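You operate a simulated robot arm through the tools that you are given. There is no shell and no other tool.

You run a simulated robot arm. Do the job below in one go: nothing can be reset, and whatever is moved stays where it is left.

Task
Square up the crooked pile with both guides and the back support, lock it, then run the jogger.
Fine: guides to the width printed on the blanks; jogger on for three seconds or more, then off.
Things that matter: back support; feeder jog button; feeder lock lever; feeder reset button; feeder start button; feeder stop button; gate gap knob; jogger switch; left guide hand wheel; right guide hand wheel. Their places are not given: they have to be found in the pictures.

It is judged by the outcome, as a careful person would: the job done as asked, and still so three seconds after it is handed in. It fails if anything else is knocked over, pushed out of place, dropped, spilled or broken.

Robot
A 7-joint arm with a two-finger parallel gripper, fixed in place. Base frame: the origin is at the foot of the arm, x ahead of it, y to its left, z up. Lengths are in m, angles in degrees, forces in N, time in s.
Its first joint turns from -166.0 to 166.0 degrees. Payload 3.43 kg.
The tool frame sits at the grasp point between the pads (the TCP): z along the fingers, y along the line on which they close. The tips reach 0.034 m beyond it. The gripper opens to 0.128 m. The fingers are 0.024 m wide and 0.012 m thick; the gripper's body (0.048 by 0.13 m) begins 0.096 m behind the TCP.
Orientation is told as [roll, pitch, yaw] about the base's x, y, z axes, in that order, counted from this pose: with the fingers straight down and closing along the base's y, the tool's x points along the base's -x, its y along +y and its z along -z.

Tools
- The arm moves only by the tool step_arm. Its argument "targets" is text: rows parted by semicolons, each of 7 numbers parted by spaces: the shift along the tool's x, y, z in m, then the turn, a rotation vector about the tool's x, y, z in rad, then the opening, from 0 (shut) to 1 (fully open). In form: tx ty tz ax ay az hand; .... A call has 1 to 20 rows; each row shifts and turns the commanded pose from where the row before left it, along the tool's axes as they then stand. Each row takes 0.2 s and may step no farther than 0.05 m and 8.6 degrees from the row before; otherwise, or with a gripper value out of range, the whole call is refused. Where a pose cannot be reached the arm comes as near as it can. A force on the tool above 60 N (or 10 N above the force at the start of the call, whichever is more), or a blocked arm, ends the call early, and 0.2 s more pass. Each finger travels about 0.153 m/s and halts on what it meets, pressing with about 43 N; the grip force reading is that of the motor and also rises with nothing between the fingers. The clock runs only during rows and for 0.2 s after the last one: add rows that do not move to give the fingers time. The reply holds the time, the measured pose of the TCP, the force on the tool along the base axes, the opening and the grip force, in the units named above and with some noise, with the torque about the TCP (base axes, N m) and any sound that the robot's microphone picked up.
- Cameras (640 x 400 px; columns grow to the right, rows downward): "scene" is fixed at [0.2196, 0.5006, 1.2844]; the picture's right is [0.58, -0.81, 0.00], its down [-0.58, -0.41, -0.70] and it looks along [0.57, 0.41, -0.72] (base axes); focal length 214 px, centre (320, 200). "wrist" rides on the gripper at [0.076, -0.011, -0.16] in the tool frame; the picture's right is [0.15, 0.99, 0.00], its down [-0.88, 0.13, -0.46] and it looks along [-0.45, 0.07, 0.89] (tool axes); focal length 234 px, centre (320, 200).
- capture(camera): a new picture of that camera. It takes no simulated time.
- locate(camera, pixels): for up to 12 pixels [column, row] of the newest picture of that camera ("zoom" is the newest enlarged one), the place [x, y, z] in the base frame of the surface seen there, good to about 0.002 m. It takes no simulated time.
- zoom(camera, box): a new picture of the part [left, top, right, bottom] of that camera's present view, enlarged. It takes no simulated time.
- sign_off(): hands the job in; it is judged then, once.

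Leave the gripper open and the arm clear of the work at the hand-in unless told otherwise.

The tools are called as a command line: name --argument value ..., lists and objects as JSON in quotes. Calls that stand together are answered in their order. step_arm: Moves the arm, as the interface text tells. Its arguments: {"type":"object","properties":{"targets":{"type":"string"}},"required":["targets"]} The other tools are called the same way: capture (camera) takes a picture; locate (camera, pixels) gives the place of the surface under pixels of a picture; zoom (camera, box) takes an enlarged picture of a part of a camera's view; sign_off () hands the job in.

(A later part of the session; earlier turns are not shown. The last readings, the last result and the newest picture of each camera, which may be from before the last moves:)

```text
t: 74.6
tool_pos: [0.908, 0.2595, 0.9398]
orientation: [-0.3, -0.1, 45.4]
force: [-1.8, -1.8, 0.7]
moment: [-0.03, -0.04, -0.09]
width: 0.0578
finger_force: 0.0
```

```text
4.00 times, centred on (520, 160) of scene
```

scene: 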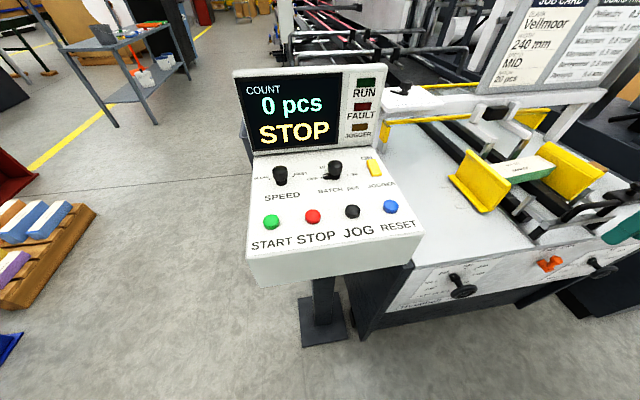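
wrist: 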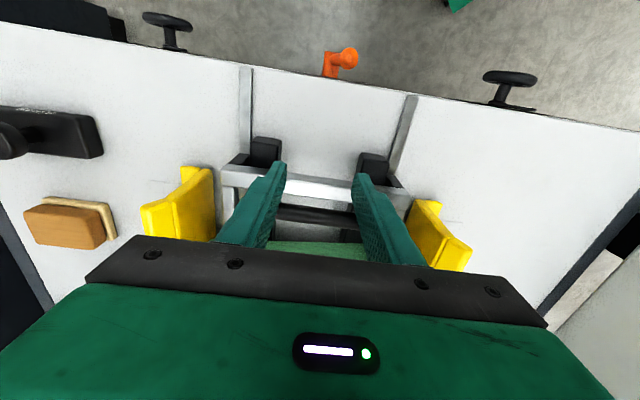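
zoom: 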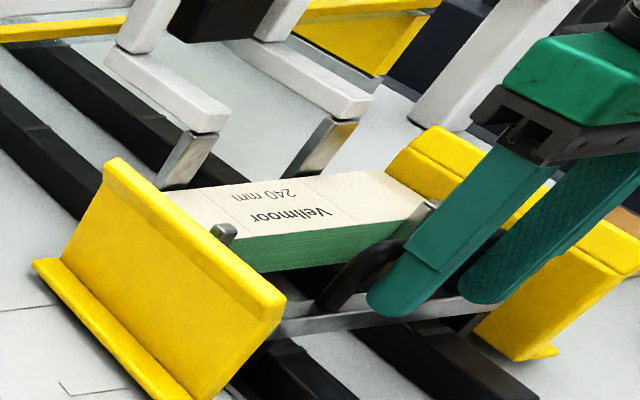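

Almost at the posts. A few more millimetres.

step_arm --targets "-0.003 0 0 0 0 0 0.45; -0.003 0 0 0 0 0 0.45; 0 0 0 0 0 0 0.45"

zoom --camera "scene" --box '[450, 110, 590, 210]'

locate --camera "zoom" --pixels '[[185, 160], [315, 150], [165, 193], [230, 186], [300, 178], [385, 172], [245, 238], [400, 220], [415, 195], [350, 210]]'

```text
t: 75.4
tool_pos: [0.9107, 0.2604, 0.9394]
orientation: [-0.1, 0.0, 45.2]
force: [-16.9, -15.5, -1.7]
moment: [0.0, 0.04, -0.68]
width: 0.0565
finger_force: 0.0
```

```text
4.00 times, centred on (520, 160) of scene
```

zoom: 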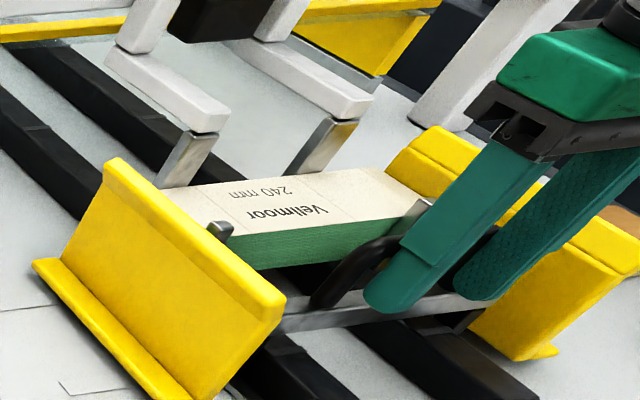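

```text
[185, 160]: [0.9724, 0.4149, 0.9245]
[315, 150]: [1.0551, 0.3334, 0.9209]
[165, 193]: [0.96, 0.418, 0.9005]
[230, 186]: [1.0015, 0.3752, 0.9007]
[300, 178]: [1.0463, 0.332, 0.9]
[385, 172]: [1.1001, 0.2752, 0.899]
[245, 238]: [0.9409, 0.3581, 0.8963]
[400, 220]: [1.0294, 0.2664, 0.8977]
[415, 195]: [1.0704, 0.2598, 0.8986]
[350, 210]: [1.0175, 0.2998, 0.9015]
```

Firm contact (about 23 N): the pile is square against the gate posts, with front and back edges parallel within measuring error. I'll back the fingers off the handle, rise, and look from above.

step_arm --targets "0.004 0 0 0 0 0 0.45; 0.01 0 0 0 0 0 0.45; 0.04 0 0 0 0 0 0.45; 0.04 0 0 0 0 0 0.45; 0 0 -0.045 0 0 0 0.45; 0 0 -0.045 0 0 0 0.45; 0 0 -0.045 0 0 0 0.45; 0 0 -0.03 0 0 0 0.45; -0.03 0 0 0 0 0 1; 0 0 0 0 0 0 1"

capture --camera "wrist"

capture --camera "scene"

```text
t: 77.6
tool_pos: [0.8673, 0.2151, 1.1043]
orientation: [-0.1, -0.1, 45.4]
force: [0.3, -0.4, -0.6]
moment: [0.02, -0.01, -0.04]
width: 0.128
finger_force: 0.0
```

```text
taken
```

wrist: 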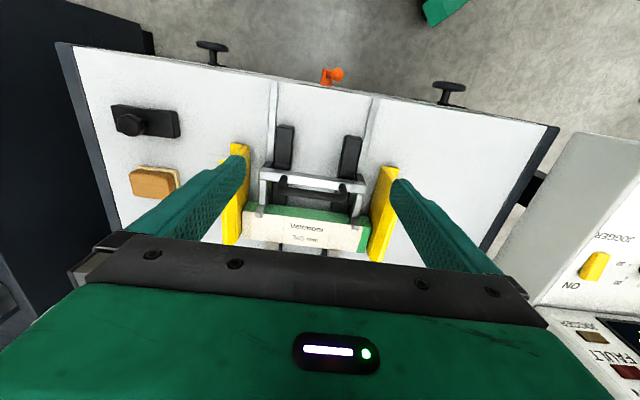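

```text
taken
```

scene: 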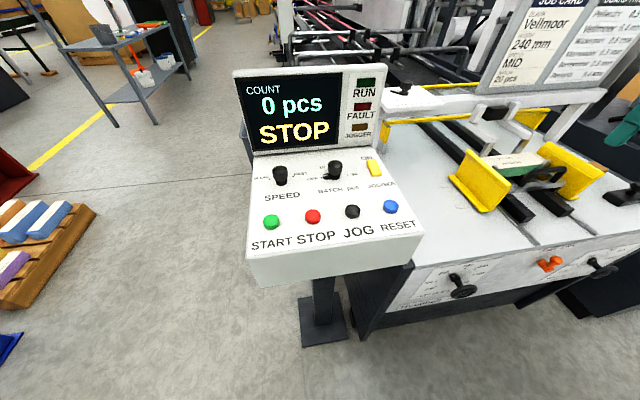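

zoom --camera "wrist" --box '[230, 140, 400, 260]'

locate --camera "zoom" --pixels '[[60, 265], [150, 275], [300, 290], [455, 305], [60, 352], [470, 382], [62, 250], [500, 300], [30, 180], [550, 240], [520, 350], [30, 320]]'

zoom --camera "scene" --box '[430, 110, 640, 250]'

```text
3.33 times, centred on (315, 200) of wrist
```

zoom: 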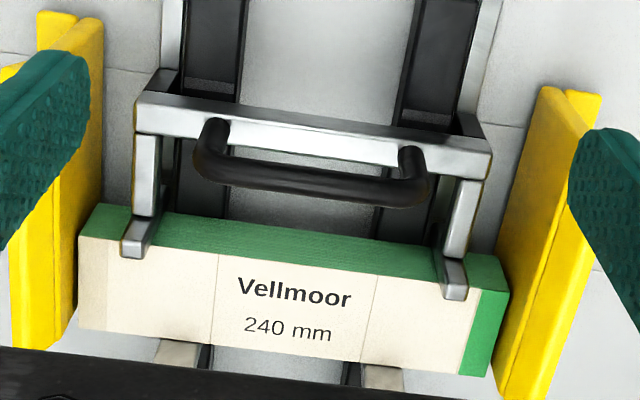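

```text
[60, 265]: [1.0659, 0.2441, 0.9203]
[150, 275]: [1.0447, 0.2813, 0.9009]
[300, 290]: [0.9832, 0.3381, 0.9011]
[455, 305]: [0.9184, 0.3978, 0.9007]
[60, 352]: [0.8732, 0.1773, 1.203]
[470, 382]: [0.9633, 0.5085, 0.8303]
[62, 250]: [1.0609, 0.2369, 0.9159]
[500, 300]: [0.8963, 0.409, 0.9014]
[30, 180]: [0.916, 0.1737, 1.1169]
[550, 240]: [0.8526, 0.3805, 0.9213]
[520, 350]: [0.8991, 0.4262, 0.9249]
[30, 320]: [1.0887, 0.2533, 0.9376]
```

```text
2.86 times, centred on (535, 180) of scene
```

zoom: 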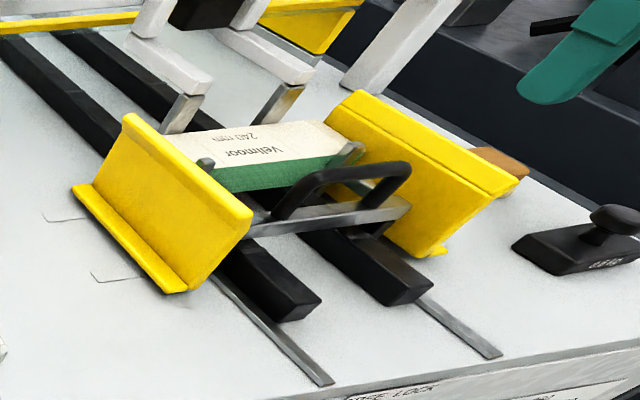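

The pile is square, with both pusher tips on its back edge. Now I'll go back in front of the panel to re-read both dials before locking.

step_arm --targets "0.046 0 0 0 0 0 1; 0.046 0 0 0 0 0 1; 0.046 0 0 0 0 0 1; 0.046 0 0 0 0 0 1; 0.046 0 0 0 0 0 1; 0 0 0.035 0 -0.131 0 1; 0 0 0.035 0 -0.131 0 1; 0 0 0.02 0 -0.131 0 1; 0 0 0 0 -0.131 0 1; 0 0 0 0 -0.131 0 1; 0 0 0 0 -0.131 0 1; 0 0 0 0 0 0 1"

capture --camera "wrist"

```text
t: 80.2
tool_pos: [0.7109, 0.0591, 1.0161]
orientation: [-0.1, -45.3, 45.4]
force: [0.4, 0.1, 0.1]
moment: [-0.02, -0.01, 0.0]
width: 0.1281
finger_force: 0.0
```

```text
taken
```

wrist: 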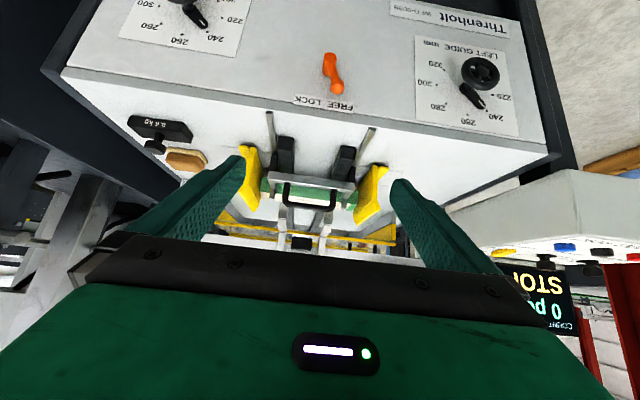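

Hm, left pointer doesn't look quite at 240 from here; I'll zoom both dials.

zoom --camera "wrist" --box '[410, 40, 520, 140]'

zoom --camera "wrist" --box '[120, 0, 250, 60]'

```text
4.00 times, centred on (465, 90) of wrist
```

zoom: 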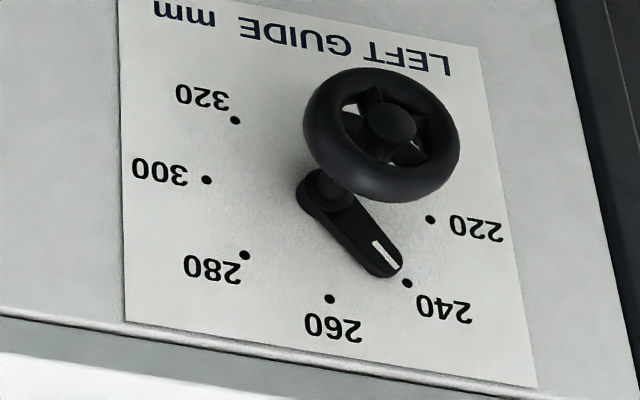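

```text
4.92 times, centred on (185, 30) of wrist
```

zoom: 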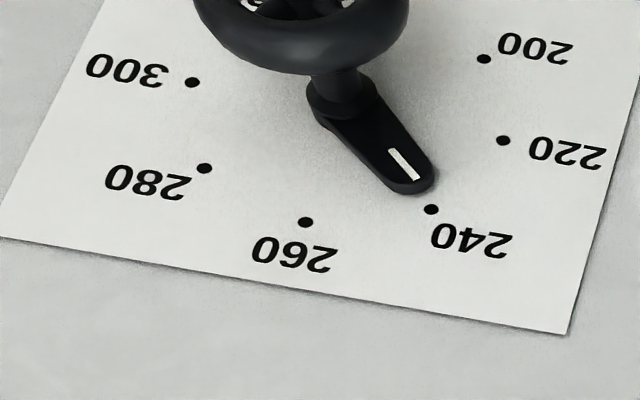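

zoom --camera "wrist" --box '[430, 80, 520, 140]'

locate --camera "zoom" --pixels '[[360, 272], [375, 290], [390, 310], [170, 280], [330, 370], [470, 340], [510, 220], [355, 280]]'

zoom --camera "wrist" --box '[160, 0, 250, 60]'

locate --camera "zoom" --pixels '[[262, 225], [275, 248], [285, 262], [250, 205], [310, 300], [130, 320], [410, 200], [270, 240]]'

```text
6.67 times, centred on (475, 110) of wrist
```

zoom: 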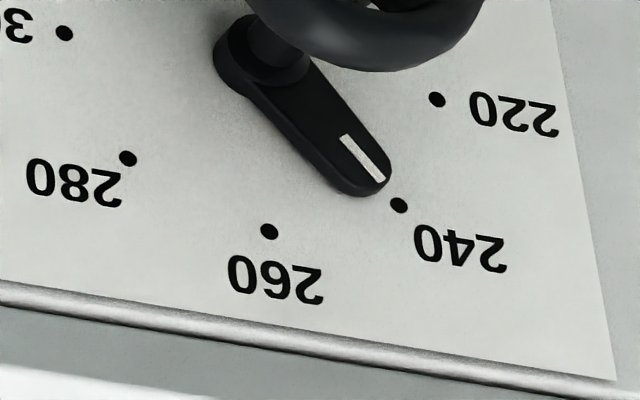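

```text
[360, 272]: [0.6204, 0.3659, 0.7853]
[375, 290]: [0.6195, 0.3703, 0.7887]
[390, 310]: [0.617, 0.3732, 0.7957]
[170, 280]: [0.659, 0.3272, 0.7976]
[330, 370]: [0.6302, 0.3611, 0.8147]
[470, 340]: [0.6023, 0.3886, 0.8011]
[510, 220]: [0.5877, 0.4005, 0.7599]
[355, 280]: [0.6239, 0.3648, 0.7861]
```

```text
6.67 times, centred on (205, 30) of wrist
```

zoom: 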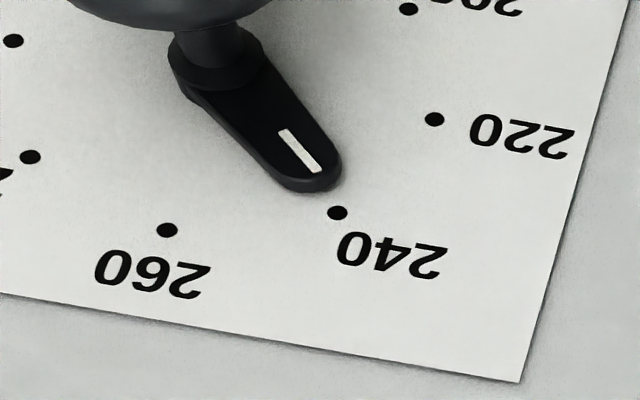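

```text
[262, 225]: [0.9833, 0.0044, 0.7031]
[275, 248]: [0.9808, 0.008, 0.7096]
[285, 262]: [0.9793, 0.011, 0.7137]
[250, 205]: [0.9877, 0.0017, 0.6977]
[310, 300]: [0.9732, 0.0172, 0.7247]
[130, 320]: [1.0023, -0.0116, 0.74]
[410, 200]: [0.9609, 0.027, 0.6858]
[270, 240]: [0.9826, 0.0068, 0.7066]
```

locate --camera "zoom" --pixels '[[284, 134], [292, 143], [300, 151], [308, 160], [316, 169], [337, 213], [167, 230], [434, 119]]'

zoom --camera "wrist" --box '[430, 80, 520, 140]'

locate --camera "zoom" --pixels '[[345, 140], [354, 149], [362, 158], [371, 168], [380, 178], [399, 205], [269, 231], [437, 99]]'

```text
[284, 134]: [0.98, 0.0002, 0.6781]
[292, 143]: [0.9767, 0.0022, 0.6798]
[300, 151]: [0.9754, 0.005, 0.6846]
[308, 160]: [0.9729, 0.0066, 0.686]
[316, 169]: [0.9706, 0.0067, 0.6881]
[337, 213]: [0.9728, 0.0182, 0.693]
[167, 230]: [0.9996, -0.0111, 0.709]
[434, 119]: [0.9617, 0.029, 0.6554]
```

```text
6.67 times, centred on (475, 110) of wrist
```

zoom: 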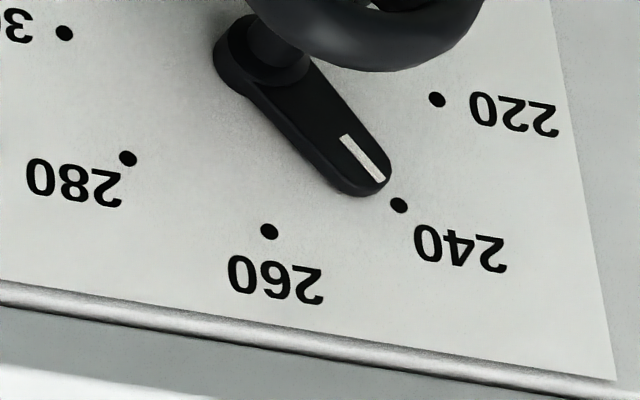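

```text
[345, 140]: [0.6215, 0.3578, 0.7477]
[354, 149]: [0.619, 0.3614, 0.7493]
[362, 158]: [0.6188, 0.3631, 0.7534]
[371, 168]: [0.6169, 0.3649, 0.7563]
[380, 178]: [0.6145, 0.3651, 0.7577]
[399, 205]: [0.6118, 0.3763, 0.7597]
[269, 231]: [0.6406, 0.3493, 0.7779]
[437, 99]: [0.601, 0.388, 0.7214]
```

Right reads about −43.5° (≈240.7), which is good. The left has been pushed back to about −38.5° (≈243) by the pile as it was squared. I'll re-set the left wheel: back to 30° tilt and over to its pre-grasp point.

step_arm --targets "0 0 0 0 0.138 0 1; 0 0 0 0 0.138 0 1; 0.0063 0.0367 0.0293 0 0 0 1; 0.0063 0.0367 0.0293 0 0 0 1; 0.0063 0.0367 0.0293 0 0 0 1; 0.0063 0.0367 0.0293 0 0 0 1; 0.0063 0.0367 0.0293 0 0 0 1; 0.0063 0.0367 0.0293 0 0 0 1; 0.0063 0.0367 0.0293 0 0 0 1; 0 0 0 0 0 0 1"

capture --camera "wrist"

zoom --camera "wrist" --box '[260, 120, 400, 220]'

```text
t: 82.4
tool_pos: [0.5718, 0.2833, 0.8142]
orientation: [-0.2, -29.4, 45.4]
force: [-0.8, 0.1, -0.1]
moment: [-0.01, 0.0, 0.03]
width: 0.1279
finger_force: 0.0
```

```text
taken
```

wrist: 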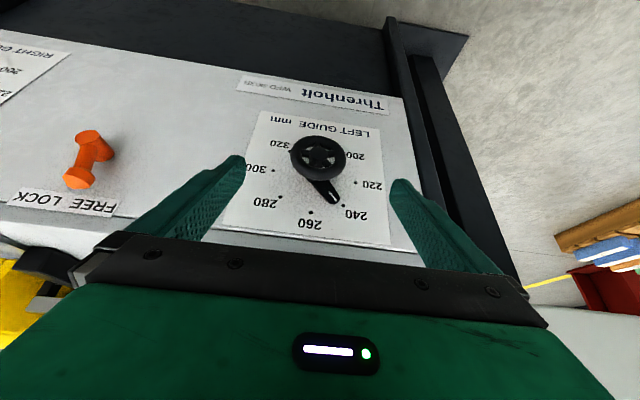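

```text
4.00 times, centred on (330, 170) of wrist
```

zoom: 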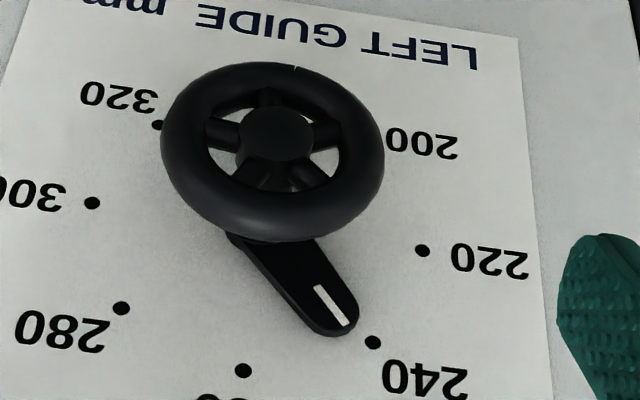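

locate --camera "zoom" --pixels '[[319, 289], [325, 298], [331, 306], [338, 315], [344, 323], [372, 342], [242, 370], [422, 250], [121, 308], [92, 203], [277, 133], [158, 125]]'

```text
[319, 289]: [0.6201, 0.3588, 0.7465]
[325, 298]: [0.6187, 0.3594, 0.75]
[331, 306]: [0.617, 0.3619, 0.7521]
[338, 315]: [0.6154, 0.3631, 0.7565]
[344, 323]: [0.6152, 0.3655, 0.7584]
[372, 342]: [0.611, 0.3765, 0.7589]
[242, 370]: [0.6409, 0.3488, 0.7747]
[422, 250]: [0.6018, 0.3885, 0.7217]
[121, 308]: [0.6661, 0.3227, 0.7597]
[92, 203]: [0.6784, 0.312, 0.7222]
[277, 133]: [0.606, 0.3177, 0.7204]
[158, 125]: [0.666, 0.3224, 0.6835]
```

The left pointer is confirmed at −37.5°. I'm centred on the wheel, so I'll advance, grip it and turn a further 7.5° counter-clockwise.

step_arm --targets "0 0 0.034 0 0 0 1; 0 0 0.034 0 0 0 1; 0 0 0.034 0 0 0 1; 0 0 0 0 0 0 1; 0 0 0 0 0 0 0.6; 0 0 0 0 0 0 0.3; 0 0 0 0 0 0 0.3; 0 0 0 0 0 0 0.3; 0 0.0004 0 0.057 0 -0.0323 0.3; 0 0.0004 0 0.057 0 -0.0323 0.3; 0 0 0 0 0 0 0.3; 0 0 0 0 0 0 0.3"

zoom --camera "wrist" --box '[260, 160, 380, 250]'

```text
t: 85.0
tool_pos: [0.6085, 0.3199, 0.7254]
orientation: [-8.8, -29.0, 49.6]
force: [8.0, -0.5, -8.0]
moment: [-0.35, 0.34, -0.72]
width: 0.0662
finger_force: 45.0
```

```text
4.44 times, centred on (320, 205) of wrist
```

zoom: 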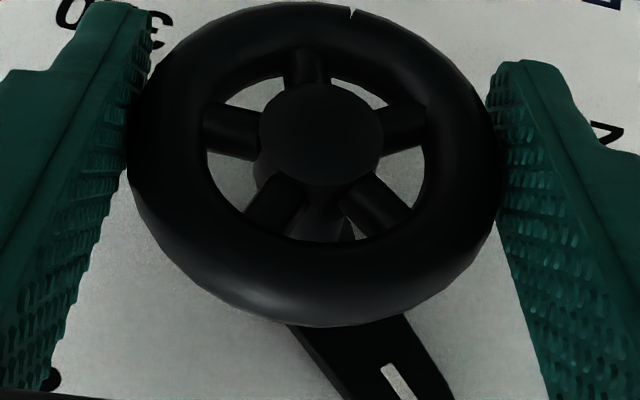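

locate --camera "zoom" --pixels '[[388, 368], [394, 376], [400, 384], [406, 392]]'

zoom --camera "scene" --box '[430, 110, 640, 250]'

```text
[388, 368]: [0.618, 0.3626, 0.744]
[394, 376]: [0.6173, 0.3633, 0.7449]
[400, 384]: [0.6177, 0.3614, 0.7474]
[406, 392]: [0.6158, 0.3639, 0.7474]
```

```text
2.86 times, centred on (535, 180) of scene
```

zoom: 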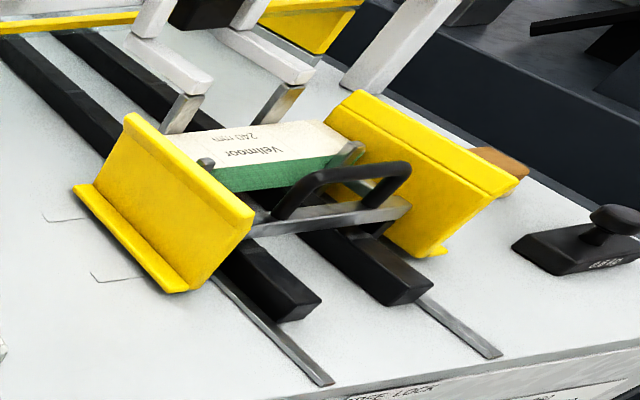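

The left pointer now reads about −45.4°. I'll release, back off 0.1 m and re-read.

step_arm --targets "0 0 0 0 0 0 0.6; 0 0 0 0 0 0 1; 0 0 0 0 0 0 1; 0 0 -0.034 0 0 0 1; 0 0 -0.034 0 0 0 1; 0 0 -0.034 0 0 0 1; 0 0 0 0 0 0 1"

zoom --camera "wrist" --box '[260, 120, 400, 220]'

```text
t: 86.6
tool_pos: [0.5649, 0.2922, 0.8149]
orientation: [-8.7, -29.0, 49.7]
force: [-0.8, 0.3, -0.4]
moment: [0.0, 0.02, 0.02]
width: 0.1283
finger_force: 0.1
```

```text
4.00 times, centred on (330, 170) of wrist
```

zoom: 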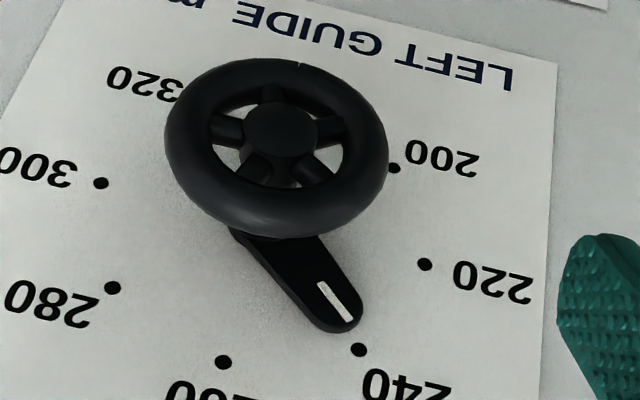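

locate --camera "zoom" --pixels '[[322, 285], [329, 293], [335, 301], [342, 309], [349, 317], [359, 350], [223, 362], [425, 264], [101, 183], [113, 288]]'

```text
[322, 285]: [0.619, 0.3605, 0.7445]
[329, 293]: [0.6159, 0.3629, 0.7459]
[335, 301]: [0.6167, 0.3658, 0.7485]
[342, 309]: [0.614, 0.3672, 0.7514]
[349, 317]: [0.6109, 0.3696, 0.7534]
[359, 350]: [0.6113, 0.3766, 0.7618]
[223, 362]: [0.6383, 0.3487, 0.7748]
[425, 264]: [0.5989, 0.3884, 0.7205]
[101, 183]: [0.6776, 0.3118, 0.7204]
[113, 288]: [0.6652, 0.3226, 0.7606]
```

The left pointer is at −45°, dead on 240. Next is the lock lever. I'll roll upright, close the fingers and slide right to W≈0.40, still standing off from the panel, then look.

step_arm --targets "0 0 0 -0.114 0 0.0645 0.5; 0 -0.0415 0 0 0 0 0; 0 -0.0415 0 0 0 0 0; 0 -0.0415 0 0 0 0 0; 0 -0.0415 0 0 0 0 0; 0 -0.0415 0 0 0 0 0; 0 0 0 0 0 0 0; 0 0 0 0 0 0 0"

capture --camera "wrist"

```text
t: 88.4
tool_pos: [0.7126, 0.146, 0.8141]
orientation: [-0.2, -29.3, 45.5]
force: [0.2, -0.2, 0.8]
moment: [0.01, 0.0, -0.02]
width: 0.0
finger_force: 33.6
```

```text
taken
```

wrist: 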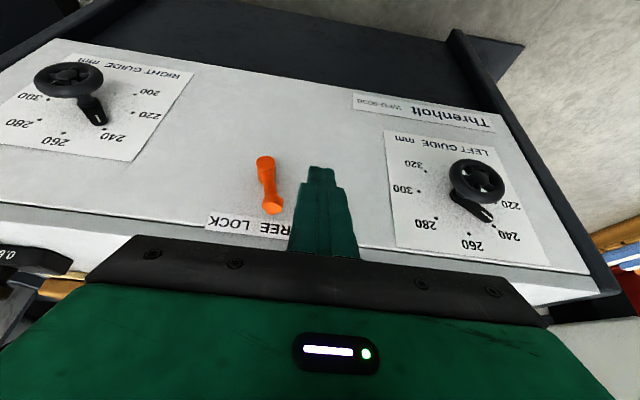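

Good view of the lever, and of the right dial too. I'll zoom in on both and measure.

zoom --camera "wrist" --box '[220, 140, 320, 240]'

locate --camera "zoom" --pixels '[[298, 85], [300, 65], [305, 150], [310, 180], [325, 235], [320, 262], [330, 280], [345, 258], [295, 258], [300, 110], [270, 80], [330, 78]]'

zoom --camera "wrist" --box '[20, 60, 180, 160]'

```text
4.00 times, centred on (270, 190) of wrist
```

zoom: 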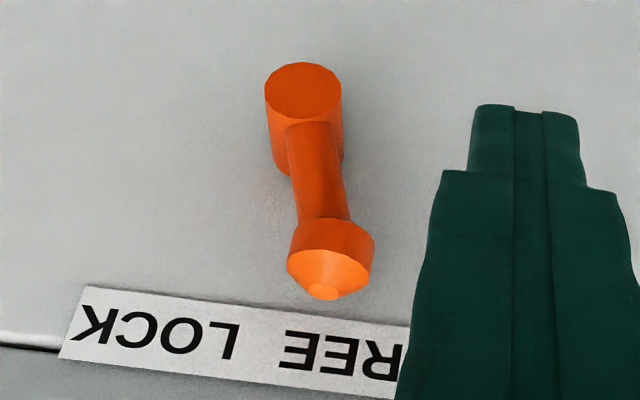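

```text
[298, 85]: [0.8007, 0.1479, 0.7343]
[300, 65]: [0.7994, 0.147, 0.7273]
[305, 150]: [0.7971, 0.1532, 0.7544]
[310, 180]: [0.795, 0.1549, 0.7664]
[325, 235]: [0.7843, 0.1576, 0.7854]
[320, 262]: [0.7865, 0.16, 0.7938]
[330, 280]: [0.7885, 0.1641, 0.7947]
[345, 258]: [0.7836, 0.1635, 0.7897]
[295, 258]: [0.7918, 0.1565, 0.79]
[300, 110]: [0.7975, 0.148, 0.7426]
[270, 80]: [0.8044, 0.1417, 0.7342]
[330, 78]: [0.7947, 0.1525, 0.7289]
```

```text
4.00 times, centred on (100, 110) of wrist
```

zoom: 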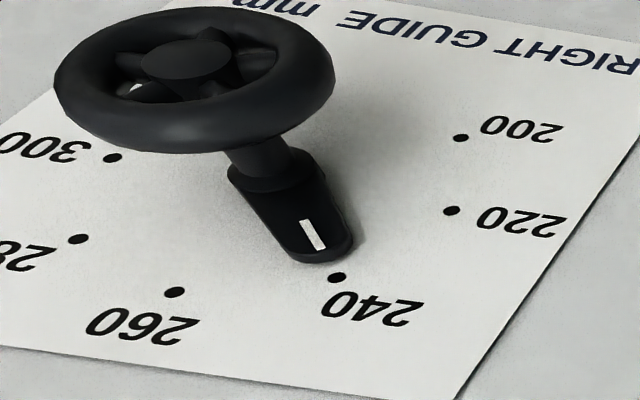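

locate --camera "zoom" --pixels '[[304, 222], [308, 229], [312, 235], [316, 242], [320, 248], [337, 277], [174, 292], [452, 210]]'

```text
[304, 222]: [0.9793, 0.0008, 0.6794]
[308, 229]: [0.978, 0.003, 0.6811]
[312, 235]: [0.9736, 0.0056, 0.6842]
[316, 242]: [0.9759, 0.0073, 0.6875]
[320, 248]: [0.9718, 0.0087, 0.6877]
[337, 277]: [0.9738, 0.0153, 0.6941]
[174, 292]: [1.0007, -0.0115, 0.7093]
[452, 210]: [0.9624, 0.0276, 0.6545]
```

The right dial still reads about 240.9. The lever's hub is at W 0.461, z 0.734, and its knob at W≈0.443, z≈0.79. I'll bring the closed fingertips to the left of the knob at its depth, then start pushing it right.

step_arm --targets "-0.0173 0 0.0161 0 0 0 0; -0.0173 0 0.0161 0 0 0 0; 0 0 0 0 0 0 0; 0 -0.008 0 0 0 0 0; 0 -0.008 0 0 0 0 0; 0 -0.008 0 0 0 0 0; 0 -0.008 0 0 0 0 0; 0 -0.008 0 0 0 0 0; 0 0 0 0 0 0 0"

zoom --camera "wrist" --box '[220, 120, 420, 250]'

```text
t: 90.4
tool_pos: [0.7727, 0.151, 0.803]
orientation: [-0.2, -29.3, 45.4]
force: [-0.6, -0.3, 0.5]
moment: [-0.01, 0.01, 0.0]
width: 0.0001
finger_force: 33.0
```

```text
3.08 times, centred on (320, 185) of wrist
```

zoom: 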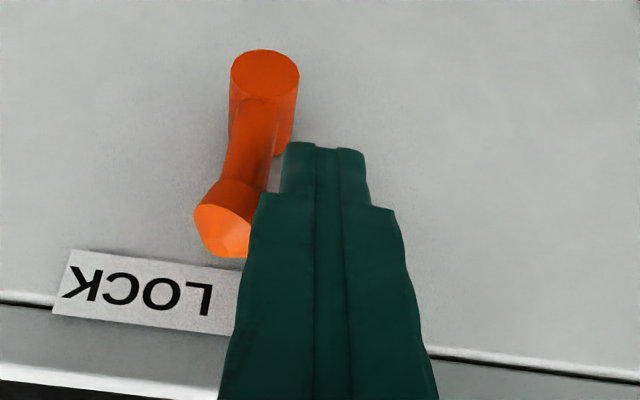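

The lever is swinging with almost no force. Continuing to push right toward LOCK.

step_arm --targets "0 -0.006 0 0 0 0 0; 0 -0.006 0 0 0 0 0; 0 -0.006 0 0 0 0 0; 0 -0.006 0 0 0 0 0; 0 0 0 0 0 0 0"

zoom --camera "wrist" --box '[220, 120, 420, 250]'

```text
t: 91.6
tool_pos: [0.7863, 0.1386, 0.8039]
orientation: [0.2, -29.1, 45.6]
force: [-32.3, 23.3, 2.7]
moment: [0.37, 0.54, 0.75]
width: 0.0002
finger_force: 33.4
```

```text
3.08 times, centred on (320, 185) of wrist
```

zoom: 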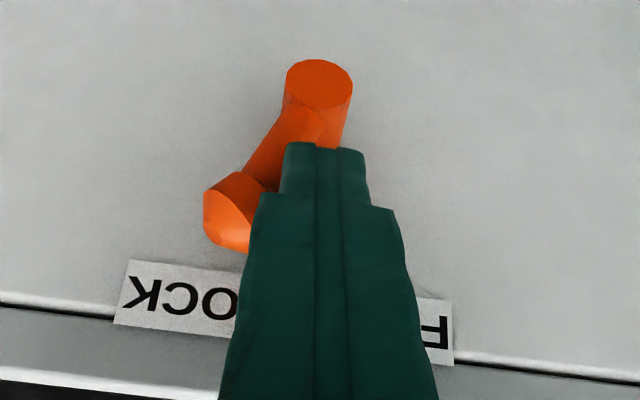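

It met a firm stop (about 39 N). I'll back off and see where the lever rests.

step_arm --targets "0 0.006 0 0 0 0 0; 0 0.02 0 0 0 0 0; 0 0.02 0 0 0 0 0; 0.0173 0 -0.0161 0 0 0 0; 0.0173 0 -0.0161 0 0 0 0.3; 0 0 0 0 0 0 0.3"

capture --camera "wrist"

zoom --camera "wrist" --box '[200, 120, 340, 240]'

zoom --camera "scene" --box '[500, 220, 640, 310]'

```text
t: 93.0
tool_pos: [0.7248, 0.1336, 0.8134]
orientation: [-0.2, -29.3, 45.3]
force: [-0.2, -0.1, -0.1]
moment: [-0.03, 0.0, 0.01]
width: 0.0385
finger_force: 0.1
```

```text
taken
```

wrist: 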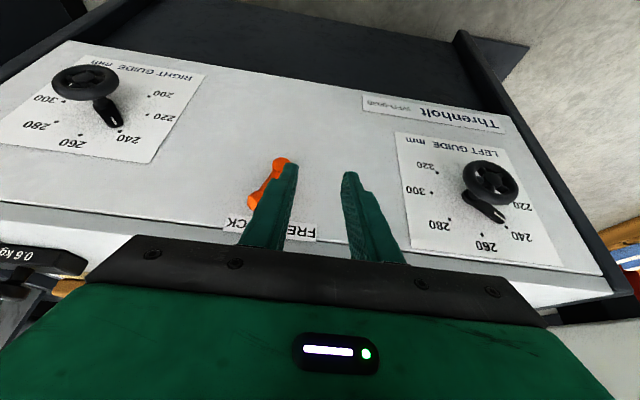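

```text
3.33 times, centred on (270, 180) of wrist
```

zoom: 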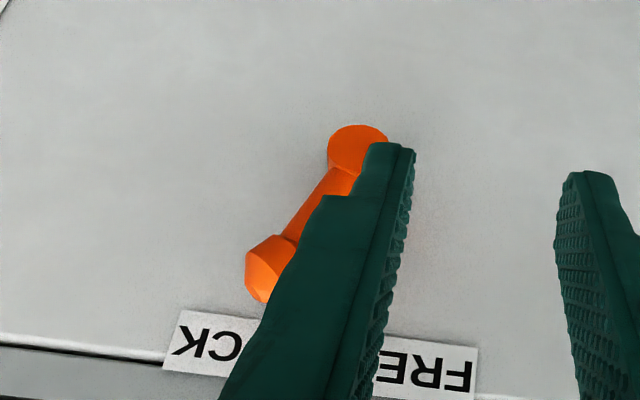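

```text
4.44 times, centred on (570, 265) of scene
```

zoom: 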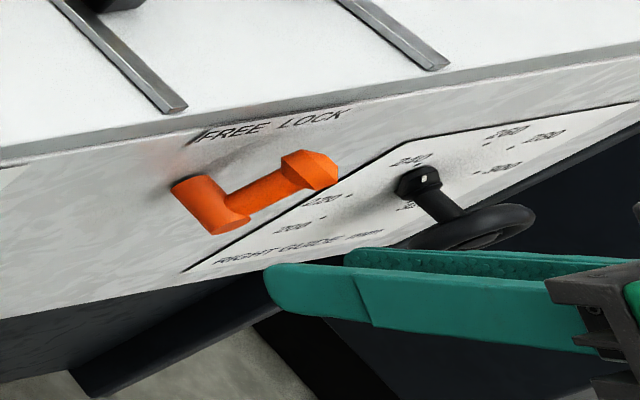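

The lever now sits at LOCK. Next is the jogger switch on the console; I'll zoom in on it from the scene camera.

zoom --camera "scene" --box '[345, 145, 405, 195]'

locate --camera "zoom" --pixels '[[320, 160], [320, 200], [330, 240], [300, 165], [345, 165], [290, 140], [400, 200], [250, 200], [320, 120], [335, 260], [300, 250], [370, 240]]'

```text
8.00 times, centred on (375, 170) of scene
```

zoom: 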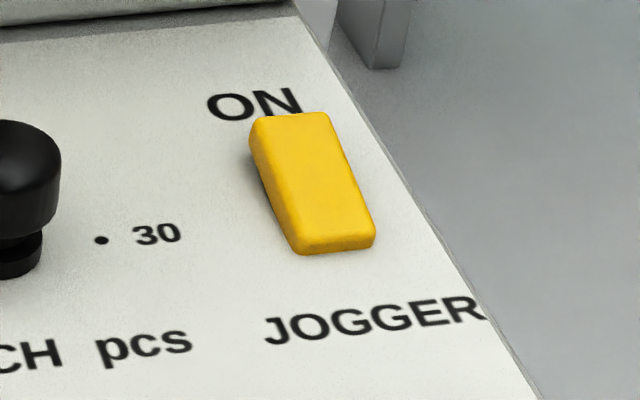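

```text
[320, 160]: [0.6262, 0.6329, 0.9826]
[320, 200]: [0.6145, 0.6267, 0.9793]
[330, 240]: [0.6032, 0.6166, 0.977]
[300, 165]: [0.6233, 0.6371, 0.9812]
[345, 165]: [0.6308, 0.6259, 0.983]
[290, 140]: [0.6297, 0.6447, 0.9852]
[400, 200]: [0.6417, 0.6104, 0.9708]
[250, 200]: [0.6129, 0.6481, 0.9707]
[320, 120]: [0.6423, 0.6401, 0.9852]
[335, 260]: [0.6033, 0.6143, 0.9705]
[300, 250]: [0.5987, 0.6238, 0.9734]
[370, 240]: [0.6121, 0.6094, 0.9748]
```

It's a rocker: the far (ON) end is raised at z≈0.985 and the near end is pressed (0.975), so the jogger is off. I'll turn it on by pressing the far end at F≈0.902, W≈−0.004. First I'll rise to a safe height, point the tool straight down and close the fingers.

step_arm --targets "-0.0235 0 -0.0419 0 0 0 0.3; -0.0235 0 -0.0419 0 0 0 0.3; -0.0235 0 -0.0419 0 0 0 0.3; -0.0235 0 -0.0419 0 0 0 0.3; -0.0235 0 -0.0419 0 0 0 0.3; -0.0235 0 -0.0419 0 0 0 0.3; -0.0235 0 -0.0419 0 0 0 0; -0.0235 0 -0.0419 0 0 0 0; 0 0 0 0 0.128 0 0; 0 0 0 0 0.128 0 0; 0 0 0 0 0.128 0 0; 0 0 0 0 0.127 0 0; 0 0 0 0 0 0 0"

locate --camera "scene" --pixels '[[335, 165], [280, 172], [345, 148], [380, 140], [366, 60], [335, 180], [376, 185]]'

```text
t: 95.8
tool_pos: [0.7235, 0.1342, 1.1976]
orientation: [0.0, -0.1, 45.3]
force: [0.0, 1.1, 1.2]
moment: [0.02, -0.03, -0.03]
width: 0.0
finger_force: 32.6
```

```text
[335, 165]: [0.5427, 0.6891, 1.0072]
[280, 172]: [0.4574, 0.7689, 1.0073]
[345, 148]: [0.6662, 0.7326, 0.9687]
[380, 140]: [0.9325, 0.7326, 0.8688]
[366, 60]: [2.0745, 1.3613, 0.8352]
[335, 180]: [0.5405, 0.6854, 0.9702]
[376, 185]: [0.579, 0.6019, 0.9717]
```

The batch knob is 0.1 m to the left of the switch and the display front is at F≈0.989, so there is room. I'll move over to above the switch at z≈1.2 and look.

step_arm --targets "-0.02695 0.03825 0 0 0 0 0; -0.02695 0.03825 0 0 0 0 0; -0.02695 0.03825 0 0 0 0 0; -0.02695 0.03825 0 0 0 0 0; -0.02695 0.03825 0 0 0 0 0; -0.02695 0.03825 0 0 0 0 0; -0.02695 0.03825 0 0 0 0 0; -0.02695 0.03825 0 0 0 0 0; -0.02695 0.03825 0 0 0 0 0; -0.02695 0.03825 0 0 0 0 0; -0.02695 0.03825 0 0 0 0 0; 0 0 0 0 0 0 0"

capture --camera "wrist"

capture --camera "scene"

```text
t: 97.7
tool_pos: [0.6452, 0.5137, 1.2118]
orientation: [-0.4, -2.3, 45.6]
force: [-2.0, 9.4, -12.9]
moment: [-0.78, -1.12, -0.74]
width: 0.0002
finger_force: 33.1
out of reach, approached as far as the arm can: row 9
stopped in row 9: the force on the tool passed its limit at 281 N (the readings are from after the stop); the commanded pose is now the measured one
```

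```text
taken
```

wrist: 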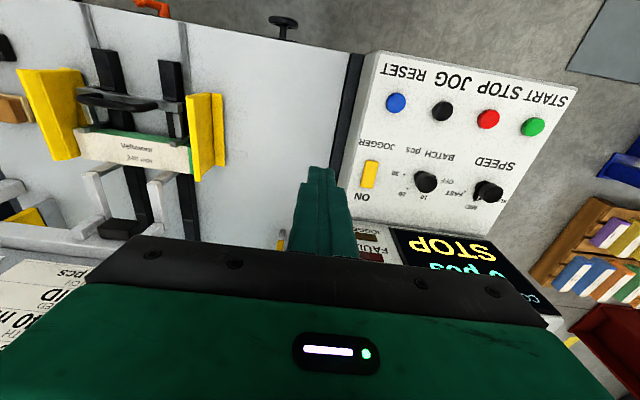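

```text
taken
```

scene: 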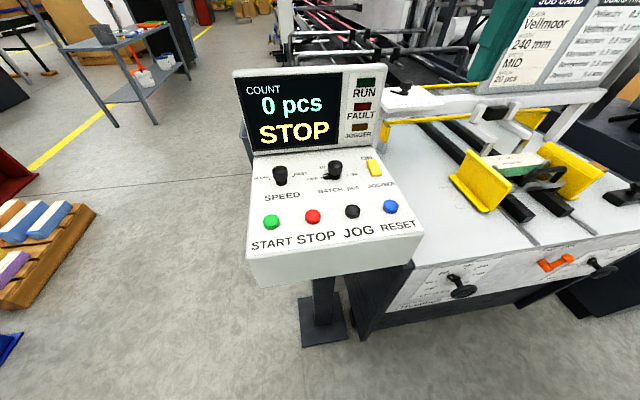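

The arm reached its outer limit at this height and a force spike stopped it. Nothing in the pictures looks disturbed. I'll hold still for a moment to see whether any force remains, and check for contact.

step_arm --targets "0 0 0 0 0 0 0; 0 0 0 0 0 0 0"

capture --camera "scene"

zoom --camera "scene" --box '[380, 0, 640, 160]'

```text
t: 98.3
tool_pos: [0.6462, 0.516, 1.208]
orientation: [-0.4, -1.9, 45.7]
force: [4.3, 8.7, -15.1]
moment: [-0.29, -0.03, -0.08]
width: 0.0
finger_force: 33.2
```

```text
taken
```

scene: 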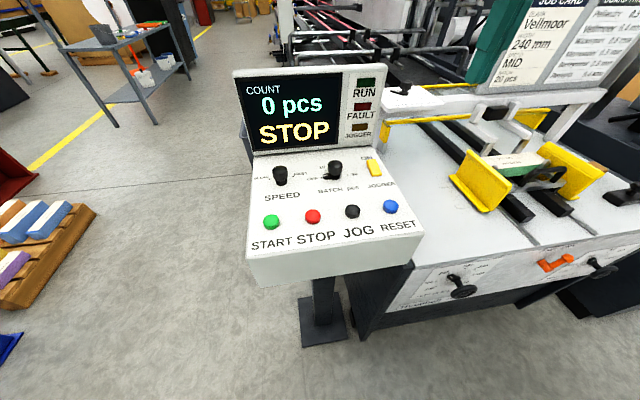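

```text
2.46 times, centred on (510, 80) of scene
```

zoom: 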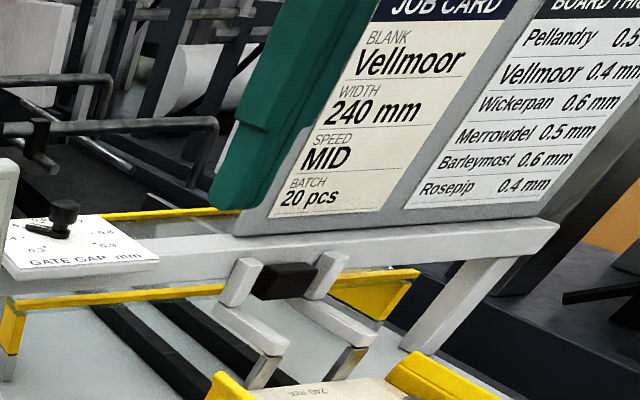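

A small residual force (about 15 N) remains. I'll back out the way I came and watch the force go away.

step_arm --targets "0.013 -0.019 0 0 0 0 0; 0.013 -0.019 0 0 0 0 0; 0.013 -0.019 0 0 0 0 0; 0 0 0 0 0 0 0"

capture --camera "wrist"

```text
t: 99.3
tool_pos: [0.6595, 0.4478, 1.2093]
orientation: [-0.3, -1.8, 45.7]
force: [-0.5, 0.8, 0.1]
moment: [0.0, -0.02, 0.01]
width: 0.0002
finger_force: 33.4
```

```text
taken
```

wrist: 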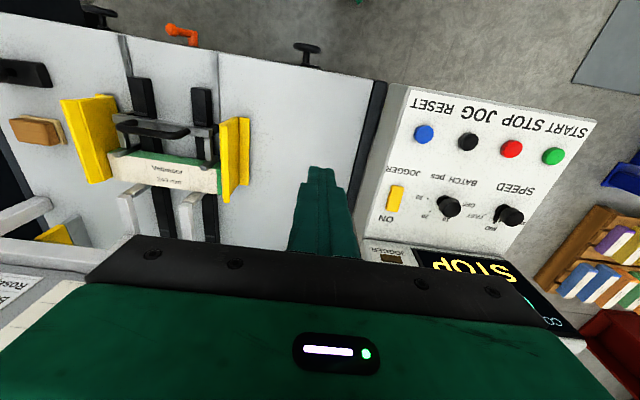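

The force is gone after backing out. The direction of the contact (through the wrist camera, from the robot side) says the camera mount touched the arm's own forearm in that high, stretched pose, and nothing outside was hit. I'll go lower, to z≈1.09, where the earlier reach was fine, and then across to the switch.

step_arm --targets "0 0 0.04 0 0.031 0 0; 0 0 0.04 0 0 0 0; 0 0 0.04 0 0 0 0; -0.02 0.03 0 0 0 0 0; -0.02 0.03 0 0 0 0 0; 0 0 0 0 0 0 0"

```text
t: 100.7
tool_pos: [0.6467, 0.5182, 1.0863]
orientation: [-0.4, -0.1, 45.5]
force: [0.2, -0.2, 0.2]
moment: [-0.02, 0.02, -0.03]
width: 0.0001
finger_force: 33.5
```

No force here. I'll continue the remaining 8 cm forward and 9.5 cm left to above the switch's ON end.

step_arm --targets "-0.02 0.0237 0 0 0 0 0; -0.02 0.0237 0 0 0 0 0; -0.02 0.0237 0 0 0 0 0; -0.02 0.0237 0 0 0 0 0; 0 0 0 0 0 0 0"

capture --camera "wrist"

capture --camera "scene"

```text
t: 101.9
tool_pos: [0.6312, 0.6196, 1.0838]
orientation: [-0.5, -0.1, 45.6]
force: [-0.1, -0.2, 0.3]
moment: [0.04, 0.0, 0.02]
width: 0.0001
finger_force: 33.0
out of reach, approached as far as the arm can: row 4
```

```text
taken
```

wrist: 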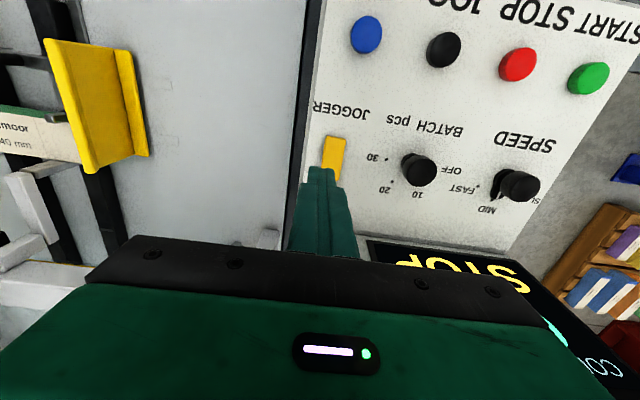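

```text
taken
```

scene: 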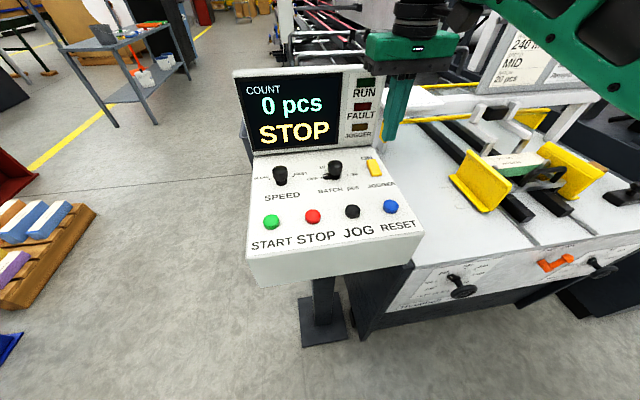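

Just short of the target at this height (F 0.8845, W 0.008). Going lower gives more reach, so I'll drop 4 cm and then shift the last 2 cm.

step_arm --targets "0 0 0.02 0 0 0 0; 0 0 0.02 0 0 0 0; -0.01 0.006 0 0 0 0 0; -0.009 0.006 0 0 0 0 0; 0 0 0 0 0 0 0"

capture --camera "wrist"

zoom --camera "scene" --box '[320, 100, 440, 200]'

```text
t: 103.1
tool_pos: [0.6359, 0.6413, 1.0441]
orientation: [-0.5, 0.0, 45.6]
force: [-0.7, 0.5, -0.1]
moment: [0.02, 0.05, -0.02]
width: 0.0001
finger_force: 33.4
```

```text
taken
```

wrist: 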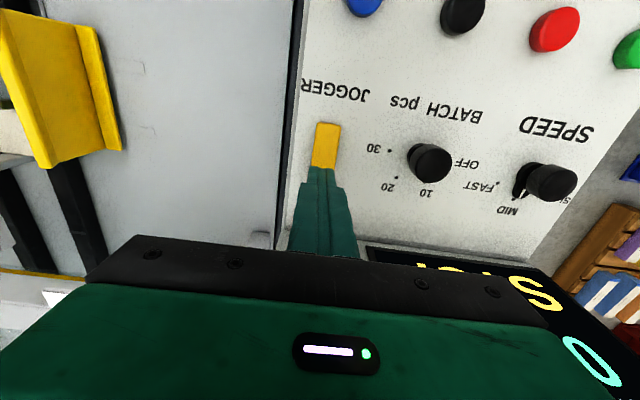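

```text
4.00 times, centred on (380, 150) of scene
```

zoom: 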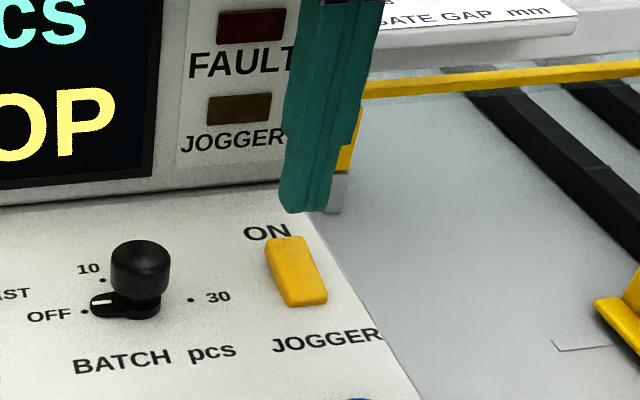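

The tip is right above the ON end (F 0.903, W −0.004, tip z≈1.010). Pressing down in small steps.

step_arm --targets "0 0 0.018 0 0 0 0; 0 0 0.004 0 0 0 0; 0 0 0.004 0 0 0 0; 0 0 0.004 0 0 0 0; 0 0 0.003 0 0 0 0; 0 0 0 0 0 0 0"

zoom --camera "scene" --box '[320, 100, 440, 200]'

```text
t: 104.5
tool_pos: [0.636, 0.6403, 1.0156]
orientation: [-0.4, -0.6, 45.6]
force: [11.6, 15.4, 46.9]
moment: [0.13, -0.03, 0.0]
width: 0.0
finger_force: 33.0
```

```text
4.00 times, centred on (380, 150) of scene
```

zoom: 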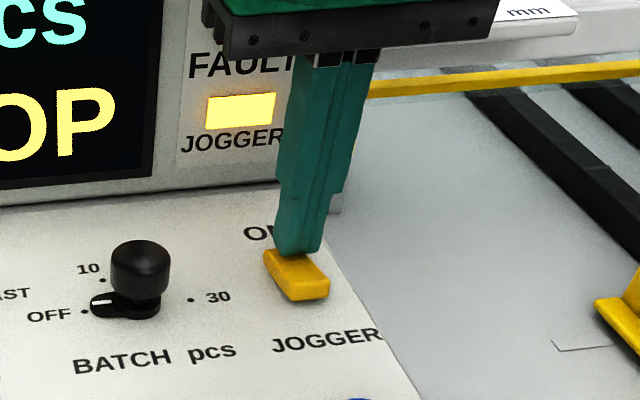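

The JOGGER lamp lit up, so it's on. I'll lift off the switch, shift to above the near (OFF) end at F≈0.866, and let it run for well over three seconds.

step_arm --targets "0 0 -0.015 0 0 0 0; 0 0 -0.02 0 0 0 0; 0.0185 0 0 0 0 0 0; 0.0185 0 0 0 0 0 0; 0 0 0 0 0 0 0; 0 0 0 0 0 0 0; 0 0 0 0 0 0 0; 0 0 0 0 0 0 0; 0 0 0 0 0 0 0; 0 0 0 0 0 0 0; 0 0 0 0 0 0 0; 0 0 0 0 0 0 0; 0 0 0 0 0 0 0; 0 0 0 0 0 0 0; 0 0 0 0 0 0 0; 0 0 0 0 0 0 0; 0 0 0 0 0 0 0; 0 0 0 0 0 0 0; 0 0 0 0 0 0 0; 0 0 0 0 0 0 0"

zoom --camera "scene" --box '[320, 100, 440, 200]'

capture --camera "scene"

```text
t: 108.7
tool_pos: [0.6097, 0.6124, 1.0453]
orientation: [-0.4, -0.1, 45.6]
force: [1.3, -0.5, -0.4]
moment: [-0.03, 0.01, -0.01]
width: 0.0
finger_force: 32.5
```

```text
4.00 times, centred on (380, 150) of scene
```

zoom: 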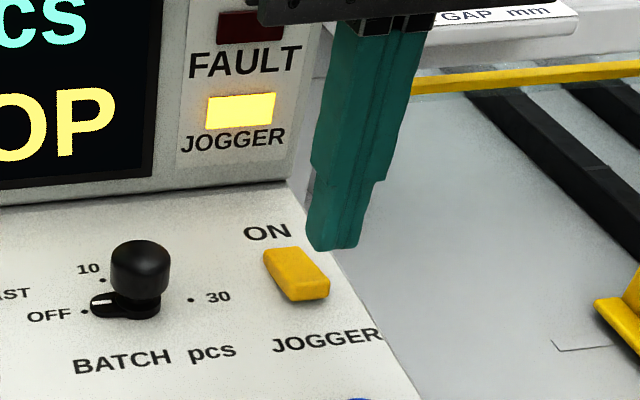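

```text
taken
```

scene: 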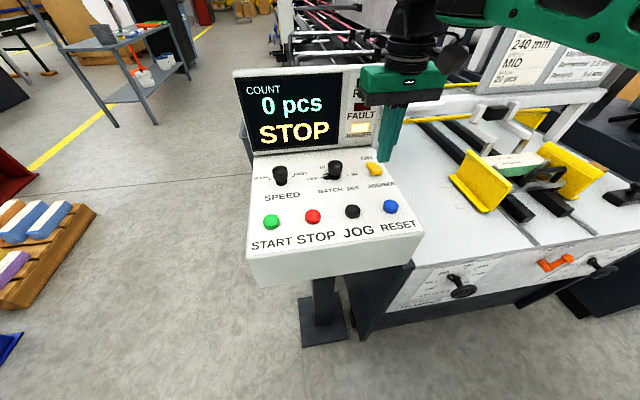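

The jogger has run for over 4 s with its lamp still on. I'll locate the raised near end, then press it off.

locate --camera "zoom" --pixels '[[300, 288], [275, 258], [297, 252], [318, 285], [285, 270], [305, 270]]'

zoom --camera "scene" --box '[430, 110, 640, 250]'

```text
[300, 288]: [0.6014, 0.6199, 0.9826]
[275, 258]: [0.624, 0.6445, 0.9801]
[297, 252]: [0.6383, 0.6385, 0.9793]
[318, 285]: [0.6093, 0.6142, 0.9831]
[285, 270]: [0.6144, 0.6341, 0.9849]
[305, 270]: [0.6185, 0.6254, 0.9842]
```

```text
2.86 times, centred on (535, 180) of scene
```

zoom: 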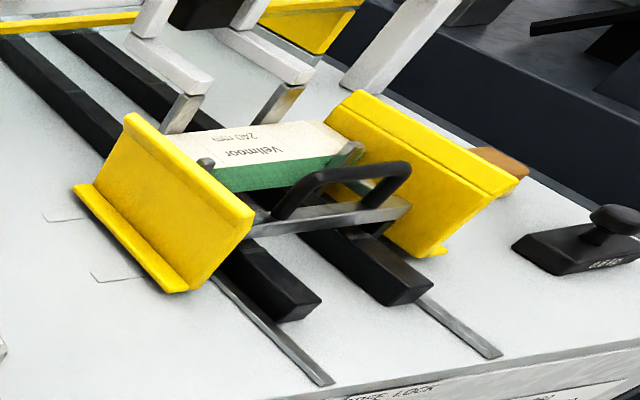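

The near end is raised at F≈0.864, W≈−0.008, z≈0.983. Small shift left, then press it down.

step_arm --targets "0 0.005 0 0 0 0 0; 0 0 0.018 0 0 0 0; 0 0 0.004 0 0 0 0; 0 0 0.004 0 0 0 0; 0 0 0.004 0 0 0 0; 0 0 0.003 0 0 0 0; 0 0 0 0 0 0 0"

zoom --camera "scene" --box '[320, 100, 440, 200]'

```text
t: 110.3
tool_pos: [0.6075, 0.6167, 1.0147]
orientation: [-0.4, -0.2, 45.6]
force: [1.2, 0.6, 12.4]
moment: [0.17, -0.18, 0.1]
width: 0.0
finger_force: 32.8
```

```text
4.00 times, centred on (380, 150) of scene
```

zoom: 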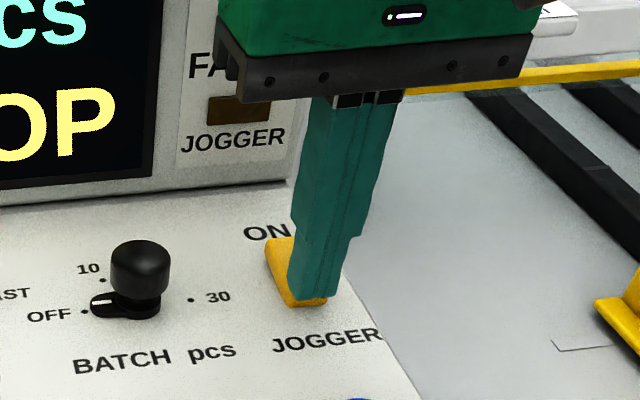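

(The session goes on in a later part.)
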